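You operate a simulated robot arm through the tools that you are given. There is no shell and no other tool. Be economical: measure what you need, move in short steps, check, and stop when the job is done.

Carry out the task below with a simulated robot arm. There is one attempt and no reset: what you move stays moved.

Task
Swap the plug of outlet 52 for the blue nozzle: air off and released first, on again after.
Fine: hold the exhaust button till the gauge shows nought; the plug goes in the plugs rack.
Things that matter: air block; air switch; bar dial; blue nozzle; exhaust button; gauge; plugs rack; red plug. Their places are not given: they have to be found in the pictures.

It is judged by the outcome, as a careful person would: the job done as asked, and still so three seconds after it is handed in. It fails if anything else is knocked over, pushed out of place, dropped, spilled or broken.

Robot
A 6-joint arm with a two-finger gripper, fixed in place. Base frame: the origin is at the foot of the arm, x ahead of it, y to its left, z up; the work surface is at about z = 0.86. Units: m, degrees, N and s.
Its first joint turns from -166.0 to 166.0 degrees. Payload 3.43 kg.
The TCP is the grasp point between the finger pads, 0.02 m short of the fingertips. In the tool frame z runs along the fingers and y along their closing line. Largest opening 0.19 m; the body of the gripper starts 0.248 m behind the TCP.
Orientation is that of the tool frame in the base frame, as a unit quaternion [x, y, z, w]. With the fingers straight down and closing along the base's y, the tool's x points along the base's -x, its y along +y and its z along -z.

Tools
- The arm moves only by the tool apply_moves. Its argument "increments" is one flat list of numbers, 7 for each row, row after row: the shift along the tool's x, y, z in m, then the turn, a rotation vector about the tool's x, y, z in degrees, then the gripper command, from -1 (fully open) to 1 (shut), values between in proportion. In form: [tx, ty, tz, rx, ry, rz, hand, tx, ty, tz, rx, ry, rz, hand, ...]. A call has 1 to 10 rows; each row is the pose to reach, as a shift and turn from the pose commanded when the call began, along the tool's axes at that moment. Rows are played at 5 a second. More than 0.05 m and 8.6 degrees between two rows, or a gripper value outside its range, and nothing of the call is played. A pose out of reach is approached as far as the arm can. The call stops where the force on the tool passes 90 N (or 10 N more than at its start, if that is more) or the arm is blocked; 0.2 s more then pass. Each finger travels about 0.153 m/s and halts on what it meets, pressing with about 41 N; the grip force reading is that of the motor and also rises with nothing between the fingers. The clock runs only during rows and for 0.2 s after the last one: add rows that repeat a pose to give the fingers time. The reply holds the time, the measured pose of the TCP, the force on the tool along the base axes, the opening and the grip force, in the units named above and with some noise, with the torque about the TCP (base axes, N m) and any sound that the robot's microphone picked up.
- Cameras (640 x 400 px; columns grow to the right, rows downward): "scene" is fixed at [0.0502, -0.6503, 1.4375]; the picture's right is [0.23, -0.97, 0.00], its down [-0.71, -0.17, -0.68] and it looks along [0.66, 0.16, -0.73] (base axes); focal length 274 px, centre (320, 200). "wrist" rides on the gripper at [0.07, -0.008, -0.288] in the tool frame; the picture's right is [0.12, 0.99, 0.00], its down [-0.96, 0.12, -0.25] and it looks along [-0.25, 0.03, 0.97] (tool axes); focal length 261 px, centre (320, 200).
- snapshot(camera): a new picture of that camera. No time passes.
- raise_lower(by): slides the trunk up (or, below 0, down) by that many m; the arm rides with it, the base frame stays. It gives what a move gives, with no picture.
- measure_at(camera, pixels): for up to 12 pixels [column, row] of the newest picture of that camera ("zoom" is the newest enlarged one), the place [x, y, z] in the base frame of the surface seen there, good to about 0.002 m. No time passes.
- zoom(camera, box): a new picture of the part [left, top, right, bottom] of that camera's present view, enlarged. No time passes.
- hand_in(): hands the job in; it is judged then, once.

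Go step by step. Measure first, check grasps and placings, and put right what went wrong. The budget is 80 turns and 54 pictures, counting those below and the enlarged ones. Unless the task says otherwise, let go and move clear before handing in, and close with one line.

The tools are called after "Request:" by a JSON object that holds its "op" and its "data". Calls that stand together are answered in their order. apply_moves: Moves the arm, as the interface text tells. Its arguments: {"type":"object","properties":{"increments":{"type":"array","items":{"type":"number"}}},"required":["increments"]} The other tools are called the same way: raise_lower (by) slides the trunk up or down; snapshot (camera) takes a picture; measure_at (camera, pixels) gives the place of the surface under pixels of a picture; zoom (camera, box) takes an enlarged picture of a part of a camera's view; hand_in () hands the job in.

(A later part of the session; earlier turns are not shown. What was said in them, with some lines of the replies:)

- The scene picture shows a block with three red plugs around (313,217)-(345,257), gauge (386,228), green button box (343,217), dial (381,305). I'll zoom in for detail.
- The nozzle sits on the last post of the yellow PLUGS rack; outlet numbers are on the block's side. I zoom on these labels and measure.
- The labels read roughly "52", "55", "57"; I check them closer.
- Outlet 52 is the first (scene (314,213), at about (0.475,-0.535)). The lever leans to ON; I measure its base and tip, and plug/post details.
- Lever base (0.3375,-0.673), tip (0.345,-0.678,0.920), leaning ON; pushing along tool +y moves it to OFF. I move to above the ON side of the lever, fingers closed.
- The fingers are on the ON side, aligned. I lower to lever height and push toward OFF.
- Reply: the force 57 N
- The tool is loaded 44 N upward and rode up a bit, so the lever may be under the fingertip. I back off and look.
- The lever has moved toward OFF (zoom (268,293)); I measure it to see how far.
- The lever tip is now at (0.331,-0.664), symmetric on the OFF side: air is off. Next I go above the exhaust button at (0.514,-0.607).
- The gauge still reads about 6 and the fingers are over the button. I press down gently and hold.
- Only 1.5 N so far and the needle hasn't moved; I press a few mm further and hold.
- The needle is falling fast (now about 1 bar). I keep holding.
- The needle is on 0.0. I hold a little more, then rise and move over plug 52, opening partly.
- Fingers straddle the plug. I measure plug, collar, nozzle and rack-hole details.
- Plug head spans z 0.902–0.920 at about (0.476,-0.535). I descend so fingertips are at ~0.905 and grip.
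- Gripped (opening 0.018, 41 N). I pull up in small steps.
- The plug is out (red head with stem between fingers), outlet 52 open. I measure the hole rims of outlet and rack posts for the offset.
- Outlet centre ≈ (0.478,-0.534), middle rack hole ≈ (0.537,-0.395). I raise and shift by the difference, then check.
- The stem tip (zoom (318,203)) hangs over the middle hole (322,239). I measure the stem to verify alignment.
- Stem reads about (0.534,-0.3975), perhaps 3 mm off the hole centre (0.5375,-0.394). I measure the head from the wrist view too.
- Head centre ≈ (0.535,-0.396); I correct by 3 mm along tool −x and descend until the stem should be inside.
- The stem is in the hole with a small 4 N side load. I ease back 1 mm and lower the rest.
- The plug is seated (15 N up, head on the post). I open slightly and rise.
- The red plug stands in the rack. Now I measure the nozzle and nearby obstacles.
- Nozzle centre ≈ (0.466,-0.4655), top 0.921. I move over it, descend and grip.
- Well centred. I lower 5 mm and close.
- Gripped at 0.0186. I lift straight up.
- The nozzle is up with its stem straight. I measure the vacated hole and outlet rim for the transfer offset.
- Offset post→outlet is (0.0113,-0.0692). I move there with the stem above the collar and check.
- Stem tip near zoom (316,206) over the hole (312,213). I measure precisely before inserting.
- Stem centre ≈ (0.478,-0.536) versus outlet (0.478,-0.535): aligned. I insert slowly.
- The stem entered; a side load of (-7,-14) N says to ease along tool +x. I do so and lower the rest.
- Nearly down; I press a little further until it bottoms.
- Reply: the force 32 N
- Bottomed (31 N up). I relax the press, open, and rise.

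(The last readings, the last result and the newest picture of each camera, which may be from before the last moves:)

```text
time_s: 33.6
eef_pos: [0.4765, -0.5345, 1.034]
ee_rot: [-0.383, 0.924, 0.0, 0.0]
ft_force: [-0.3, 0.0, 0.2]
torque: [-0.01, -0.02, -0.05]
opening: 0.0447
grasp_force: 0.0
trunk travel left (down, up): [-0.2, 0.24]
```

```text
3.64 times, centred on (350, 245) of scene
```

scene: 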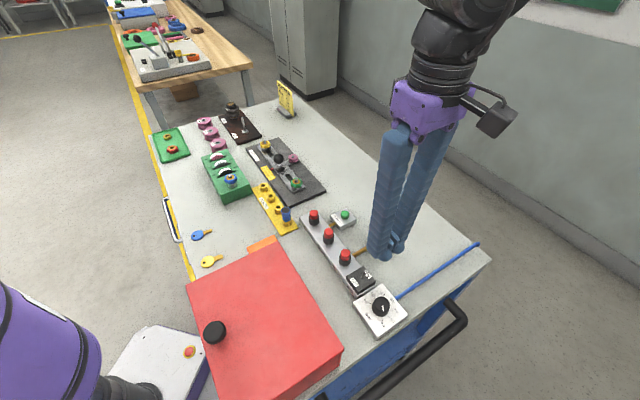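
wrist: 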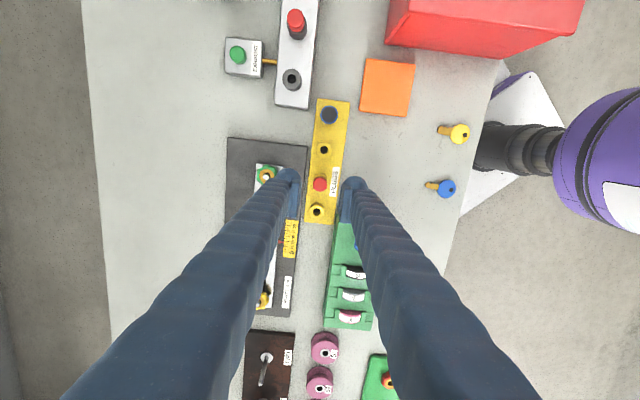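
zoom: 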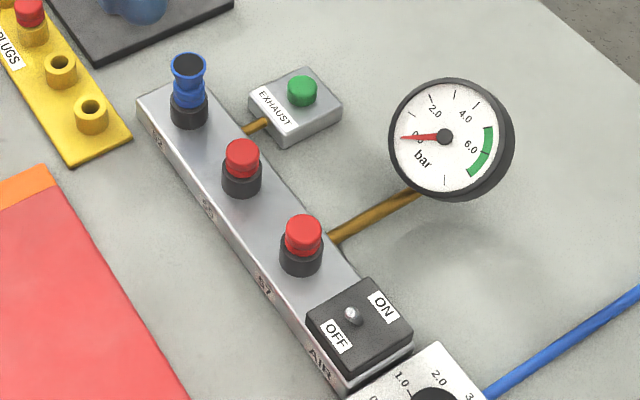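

The nozzle sits in outlet 52, gauge 0, lever OFF. I measure the red box edge near the switch to plan the ON push.

Request:
{"op": "snapshot", "data": {"camera": "scene"}}

Request:
{"op": "measure_at", "data": {"camera": "scene", "pixels": [[270, 252], [300, 290], [325, 325], [338, 348], [275, 240], [330, 310], [358, 276], [361, 279], [355, 282], [214, 330]]}}

```text
17 pictures are left
```

scene: 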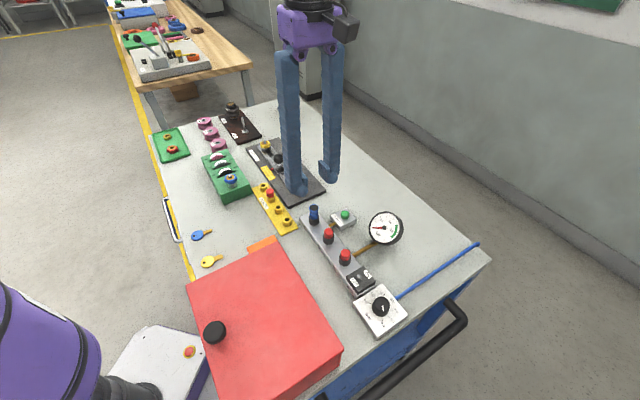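

```text
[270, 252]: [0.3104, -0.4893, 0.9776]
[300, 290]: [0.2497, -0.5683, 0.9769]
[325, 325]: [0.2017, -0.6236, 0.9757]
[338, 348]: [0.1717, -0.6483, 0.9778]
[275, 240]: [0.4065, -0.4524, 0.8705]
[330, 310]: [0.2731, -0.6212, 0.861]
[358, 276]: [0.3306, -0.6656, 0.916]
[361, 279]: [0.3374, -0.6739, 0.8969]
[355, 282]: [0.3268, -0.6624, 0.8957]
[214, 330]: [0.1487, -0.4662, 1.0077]
```

The red box edge is 0.13 m from the lever, so there is room. I close and go to the OFF side of the lever, high first.

Request:
{"op": "apply_moves", "data": {"increments": [0.04, 0.011, 0, 0, 0, 0, 0.8, 0.08, 0.022, 0, 0, 0, 0, 1, 0.12, 0.033, 0, 0, 0, 0, 1, 0.16, 0.044, 0, 0, 0, 0, 1, 0.1948, 0.0513, 0, 0, 0, 0, 1, 0.1948, 0.0513, 0.04, 0, 0, 0, 1, 0.1948, 0.0513, 0.07, 0, 0, 0, 1, 0.1948, 0.0513, 0.07, 0, 0, 0, 1]}}

Request:
{"op": "zoom", "data": {"camera": "scene", "box": [300, 200, 420, 320]}}

```text
time_s: 35.4
eef_pos: [0.3021, -0.634, 0.9619]
ee_rot: [-0.383, 0.924, 0.0, 0.0]
ft_force: [0.1, 0.3, 0.4]
torque: [0.06, -0.01, -0.01]
opening: 0.0
grasp_force: 34.5
trunk travel left (down, up): [-0.2, 0.24]
```

```text
3.33 times, centred on (360, 260) of scene
```

zoom: 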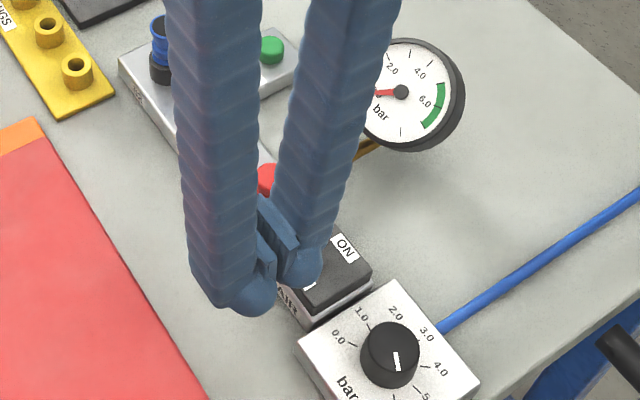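

In place. I lower to lever height and push toward ON.

Request:
{"op": "apply_moves", "data": {"increments": [0, 0, 0.02, 0, 0, 0, 1, 0, 0, 0.039, 0, 0, 0, 1, 0, -0.012, 0.039, 0, 0, 0, 1, 0, -0.022, 0.039, 0, 0, 0, 1, 0, -0.028, 0.039, 0, 0, 0, 1, 0, -0.034, 0.039, 0, 0, 0, 1, 0, -0.039, 0.039, 0, 0, 0, 1, 0, -0.043, 0.039, 0, 0, 0, 1]}}

Request:
{"op": "apply_moves", "data": {"increments": [0, 0, -0.03, 0, 0, 0, 1, 0, 0.02, -0.06, 0, 0, 0, 1, 0, 0.02, -0.1, 0, 0, 0, 1]}}

Request:
{"op": "zoom", "data": {"camera": "wrist", "box": [160, 0, 480, 200]}}

Request:
{"op": "zoom", "data": {"camera": "scene", "box": [300, 200, 420, 320]}}

```text
time_s: 37.3
eef_pos: [0.3203, -0.653, 0.9215]
ee_rot: [-0.382, 0.924, 0.013, -0.002]
ft_force: [-28.1, 10.1, 21.7]
torque: [-0.49, -0.24, -0.34]
opening: 0.0001
grasp_force: 33.9
trunk travel left (down, up): [-0.2, 0.24]
stopped in row 8: the force on the tool passed its limit at 91 N (the readings are from after the stop); the commanded pose is now the measured one
```

```text
time_s: 38.1
eef_pos: [0.3135, -0.6445, 1.0217]
ee_rot: [-0.382, 0.924, 0.012, -0.001]
ft_force: [-0.2, 0.3, 0.5]
torque: [-0.03, -0.09, 0.03]
opening: 0.0
grasp_force: 34.2
trunk travel left (down, up): [-0.2, 0.24]
```

```text
2.00 times, centred on (320, 100) of wrist
```

zoom: 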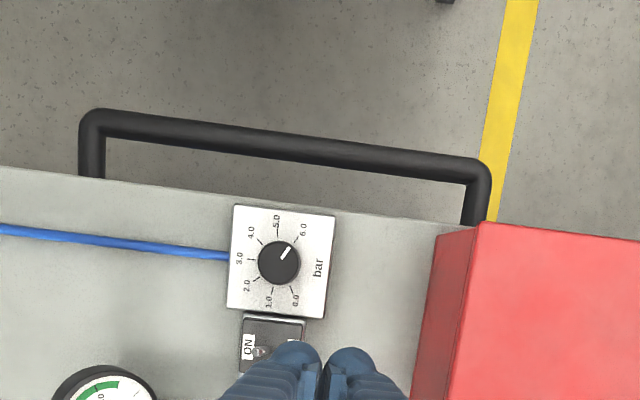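

```text
3.33 times, centred on (360, 260) of scene
```

zoom: 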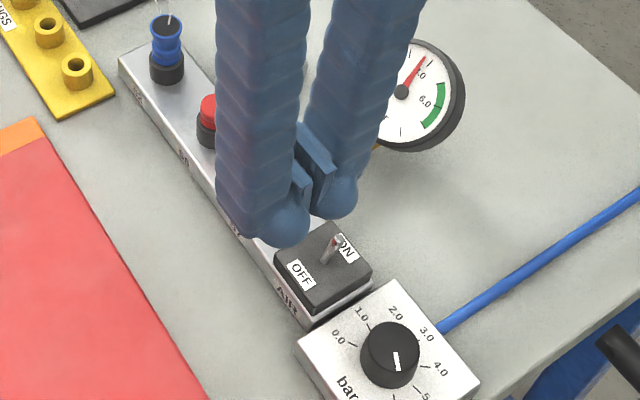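

The lever is on ON and the gauge is climbing. I rise clear and wait to see where it settles.

Request:
{"op": "apply_moves", "data": {"increments": [0, 0, -0.04, 0, 0, 0, 1, 0, 0, -0.08, 0, 0, 0, 1, 0, 0, -0.12, 0, 0, 0, 1, -0.04, 0.02, -0.15, 0, 0, 0, 0.8, -0.08, 0.04, -0.15, 0, 0, 0, 0.5, -0.12, 0.06, -0.15, 0, 0, 0, 0.5, -0.16, 0.08, -0.15, 0, 0, 0, 0.5, -0.16, 0.08, -0.15, 0, 0, 0, 0.5, -0.16, 0.08, -0.15, 0, 0, 0, 0.5, -0.16, 0.08, -0.15, 0, 0, 0, 0.5]}}

Request:
{"op": "snapshot", "data": {"camera": "scene"}}

Request:
{"op": "zoom", "data": {"camera": "scene", "box": [300, 190, 420, 330]}}

```text
refused: row 4 steps farther than a row can; nothing moved
```

```text
13 pictures are left
```

scene: 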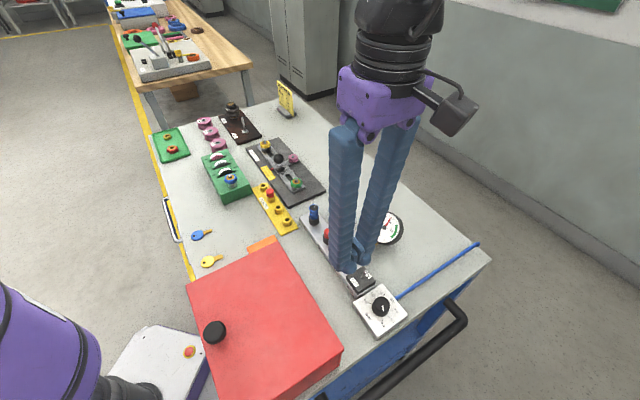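

```text
2.86 times, centred on (360, 260) of scene
```

zoom: 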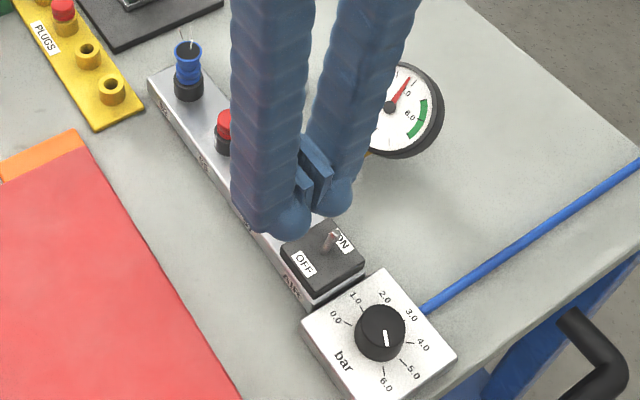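

The row step was too long, so nothing moved; I repeat with smaller steps.

Request:
{"op": "apply_moves", "data": {"increments": [0, 0, -0.04, 0, 0, 0, 1, 0, 0, -0.08, 0, 0, 0, 1, 0, 0, -0.12, 0, 0, 0, 1, -0.04, 0.015, -0.12, 0, 0, 0, 1, -0.08, 0.03, -0.12, 0, 0, 0, 1, -0.12, 0.045, -0.12, 0, 0, 0, 1, -0.16, 0.06, -0.12, 0, 0, 0, 1, -0.16, 0.06, -0.12, 0, 0, 0, 1, -0.16, 0.06, -0.12, 0, 0, 0, 1, -0.16, 0.06, -0.12, 0, 0, 0, 1]}}

Request:
{"op": "zoom", "data": {"camera": "scene", "box": [300, 190, 420, 330]}}

```text
time_s: 40.3
eef_pos: [0.3871, -0.4917, 1.1446]
ee_rot: [-0.383, 0.924, 0.011, -0.003]
ft_force: [0.7, -0.7, 0.4]
torque: [-0.05, 0.02, 0.02]
opening: 0.0
grasp_force: 35.2
trunk travel left (down, up): [-0.2, 0.24]
```

```text
2.86 times, centred on (360, 260) of scene
```

zoom: 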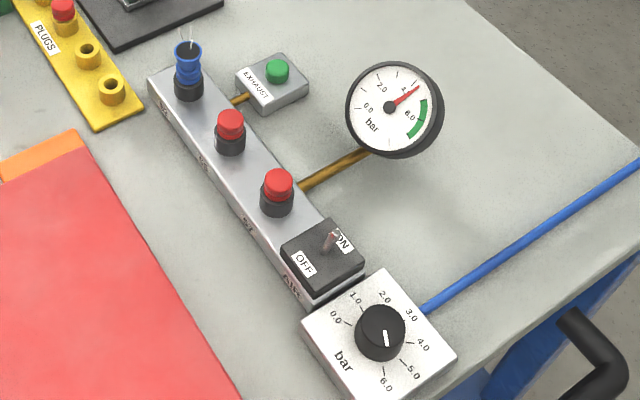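

Air blows from the nozzle; the needle is just below green. I wait and see whether it still climbs.

Request:
{"op": "apply_moves", "data": {"increments": [0, 0, 0, 0, 0, 0, 1, 0, 0, 0, 0, 0, 0, 1, 0, 0, 0, 0, 0, 0, 1, 0, 0, 0, 0, 0, 0, 1, 0, 0, 0, 0, 0, 0, 1, 0, 0, 0, 0, 0, 0, 1, 0, 0, 0, 0, 0, 0, 1, 0, 0, 0, 0, 0, 0, 1, 0, 0, 0, 0, 0, 0, 1, 0, 0, 0, 0, 0, 0, 1]}}

Request:
{"op": "zoom", "data": {"camera": "scene", "box": [340, 200, 420, 250]}}

Request:
{"op": "zoom", "data": {"camera": "scene", "box": [350, 280, 420, 340]}}

```text
time_s: 42.5
eef_pos: [0.3878, -0.4904, 1.1441]
ee_rot: [-0.383, 0.924, 0.012, -0.002]
ft_force: [0.3, -0.1, -0.3]
torque: [0.01, -0.01, 0.0]
opening: 0.0001
grasp_force: 34.4
trunk travel left (down, up): [-0.2, 0.24]
```

```text
8.00 times, centred on (380, 225) of scene
```

zoom: 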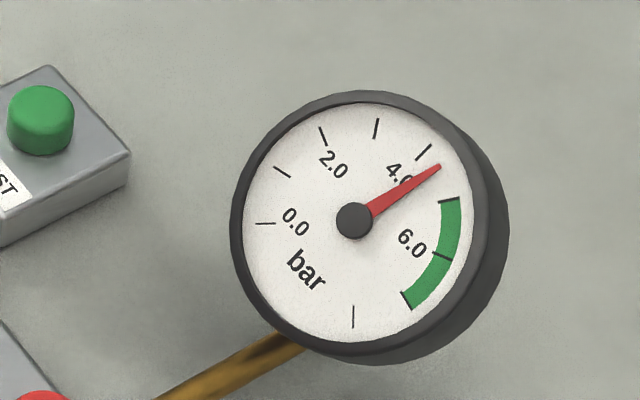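

```text
6.67 times, centred on (385, 310) of scene
```

zoom: 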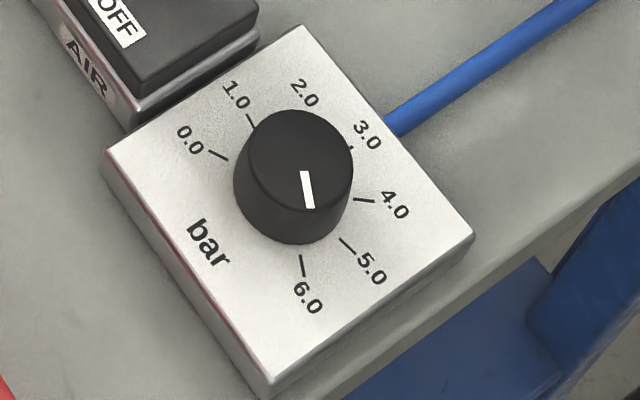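

The needle reads about 4.4 and may still be rising; I wait longer to see.

Request:
{"op": "apply_moves", "data": {"increments": [0, 0, 0, 0, 0, 0, 1, 0, 0, 0, 0, 0, 0, 1, 0, 0, 0, 0, 0, 0, 1, 0, 0, 0, 0, 0, 0, 1, 0, 0, 0, 0, 0, 0, 1, 0, 0, 0, 0, 0, 0, 1, 0, 0, 0, 0, 0, 0, 1, 0, 0, 0, 0, 0, 0, 1, 0, 0, 0, 0, 0, 0, 1, 0, 0, 0, 0, 0, 0, 1]}}

Request:
{"op": "apply_moves", "data": {"increments": [0, 0, 0, 0, 0, 0, 1, 0, 0, 0, 0, 0, 0, 1, 0, 0, 0, 0, 0, 0, 1, 0, 0, 0, 0, 0, 0, 1, 0, 0, 0, 0, 0, 0, 1, 0, 0, 0, 0, 0, 0, 1, 0, 0, 0, 0, 0, 0, 1, 0, 0, 0, 0, 0, 0, 1, 0, 0, 0, 0, 0, 0, 1, 0, 0, 0, 0, 0, 0, 1]}}

Request:
{"op": "zoom", "data": {"camera": "scene", "box": [340, 200, 420, 250]}}

```text
time_s: 44.7
eef_pos: [0.3872, -0.4914, 1.1446]
ee_rot: [-0.383, 0.924, 0.013, -0.003]
ft_force: [0.0, 0.3, 0.2]
torque: [0.0, -0.03, -0.01]
opening: 0.0
grasp_force: 34.3
trunk travel left (down, up): [-0.2, 0.24]
```

```text
time_s: 46.9
eef_pos: [0.3878, -0.4916, 1.1437]
ee_rot: [-0.383, 0.924, 0.012, -0.002]
ft_force: [0.2, -0.5, 1.1]
torque: [-0.01, 0.01, 0.03]
opening: 0.0
grasp_force: 34.0
trunk travel left (down, up): [-0.2, 0.24]
```

```text
8.00 times, centred on (380, 225) of scene
```

zoom: 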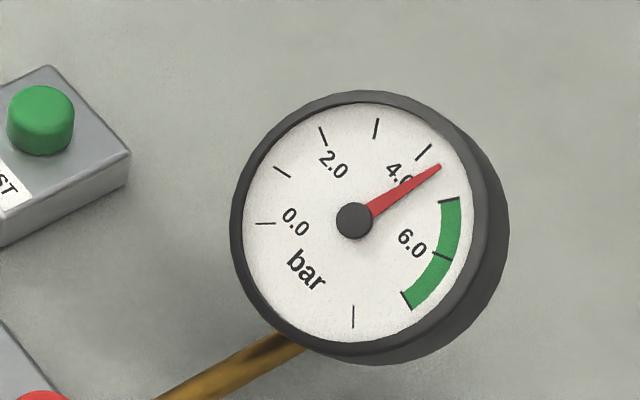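

The gauge is steady at about 4.4, below the 5–7 green. I check whether the nozzle is fully seated, since a leak could explain that.

Request:
{"op": "zoom", "data": {"camera": "scene", "box": [260, 180, 340, 250]}}

Request:
{"op": "measure_at", "data": {"camera": "zoom", "pixels": [[400, 200]]}}

```text
5.71 times, centred on (300, 215) of scene
```

zoom: 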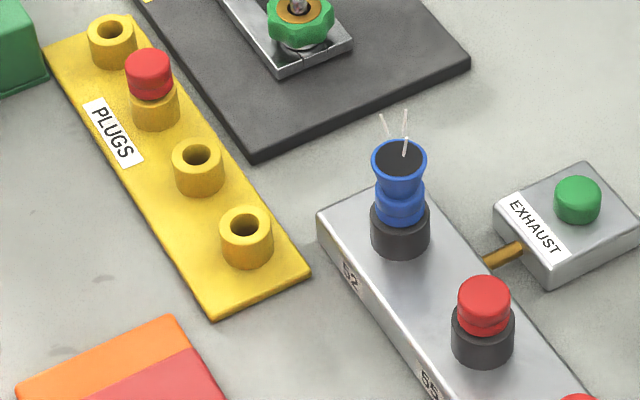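

```text
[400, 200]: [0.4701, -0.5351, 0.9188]
```

Request:
{"op": "measure_at", "data": {"camera": "zoom", "pixels": [[400, 175], [377, 162], [422, 162], [400, 160], [400, 218], [400, 226], [400, 235], [484, 318], [150, 93], [484, 327]]}}

```text
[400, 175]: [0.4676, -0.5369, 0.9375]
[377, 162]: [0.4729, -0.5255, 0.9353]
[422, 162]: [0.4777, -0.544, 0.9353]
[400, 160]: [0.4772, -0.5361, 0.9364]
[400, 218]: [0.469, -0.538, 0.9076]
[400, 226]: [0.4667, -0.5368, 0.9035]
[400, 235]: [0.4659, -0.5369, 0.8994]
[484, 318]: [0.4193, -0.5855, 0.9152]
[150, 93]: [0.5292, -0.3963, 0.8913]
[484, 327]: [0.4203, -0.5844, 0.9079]
```

The nozzle top is at 0.937, as expected when fully seated, and air streams from it. The dial is already at its 6.0 mark, so the lower reading is the nozzle's flow. The plug is in the rack, the switch is on ON and the arm is clear, so I hand in.

Request:
{"op": "hand_in", "data": {}}

```text
The job is handed in.
```

The plug of outlet 52 is now in the plugs rack and the blue nozzle is seated in its place. I turned the air off and held the exhaust button until the gauge read 0 before the swap, then turned the air on again after. The gauge now settles at about 4.4 bar, below the green band, with air flowing from the nozzle; I left the bar dial untouched at about 6.0.
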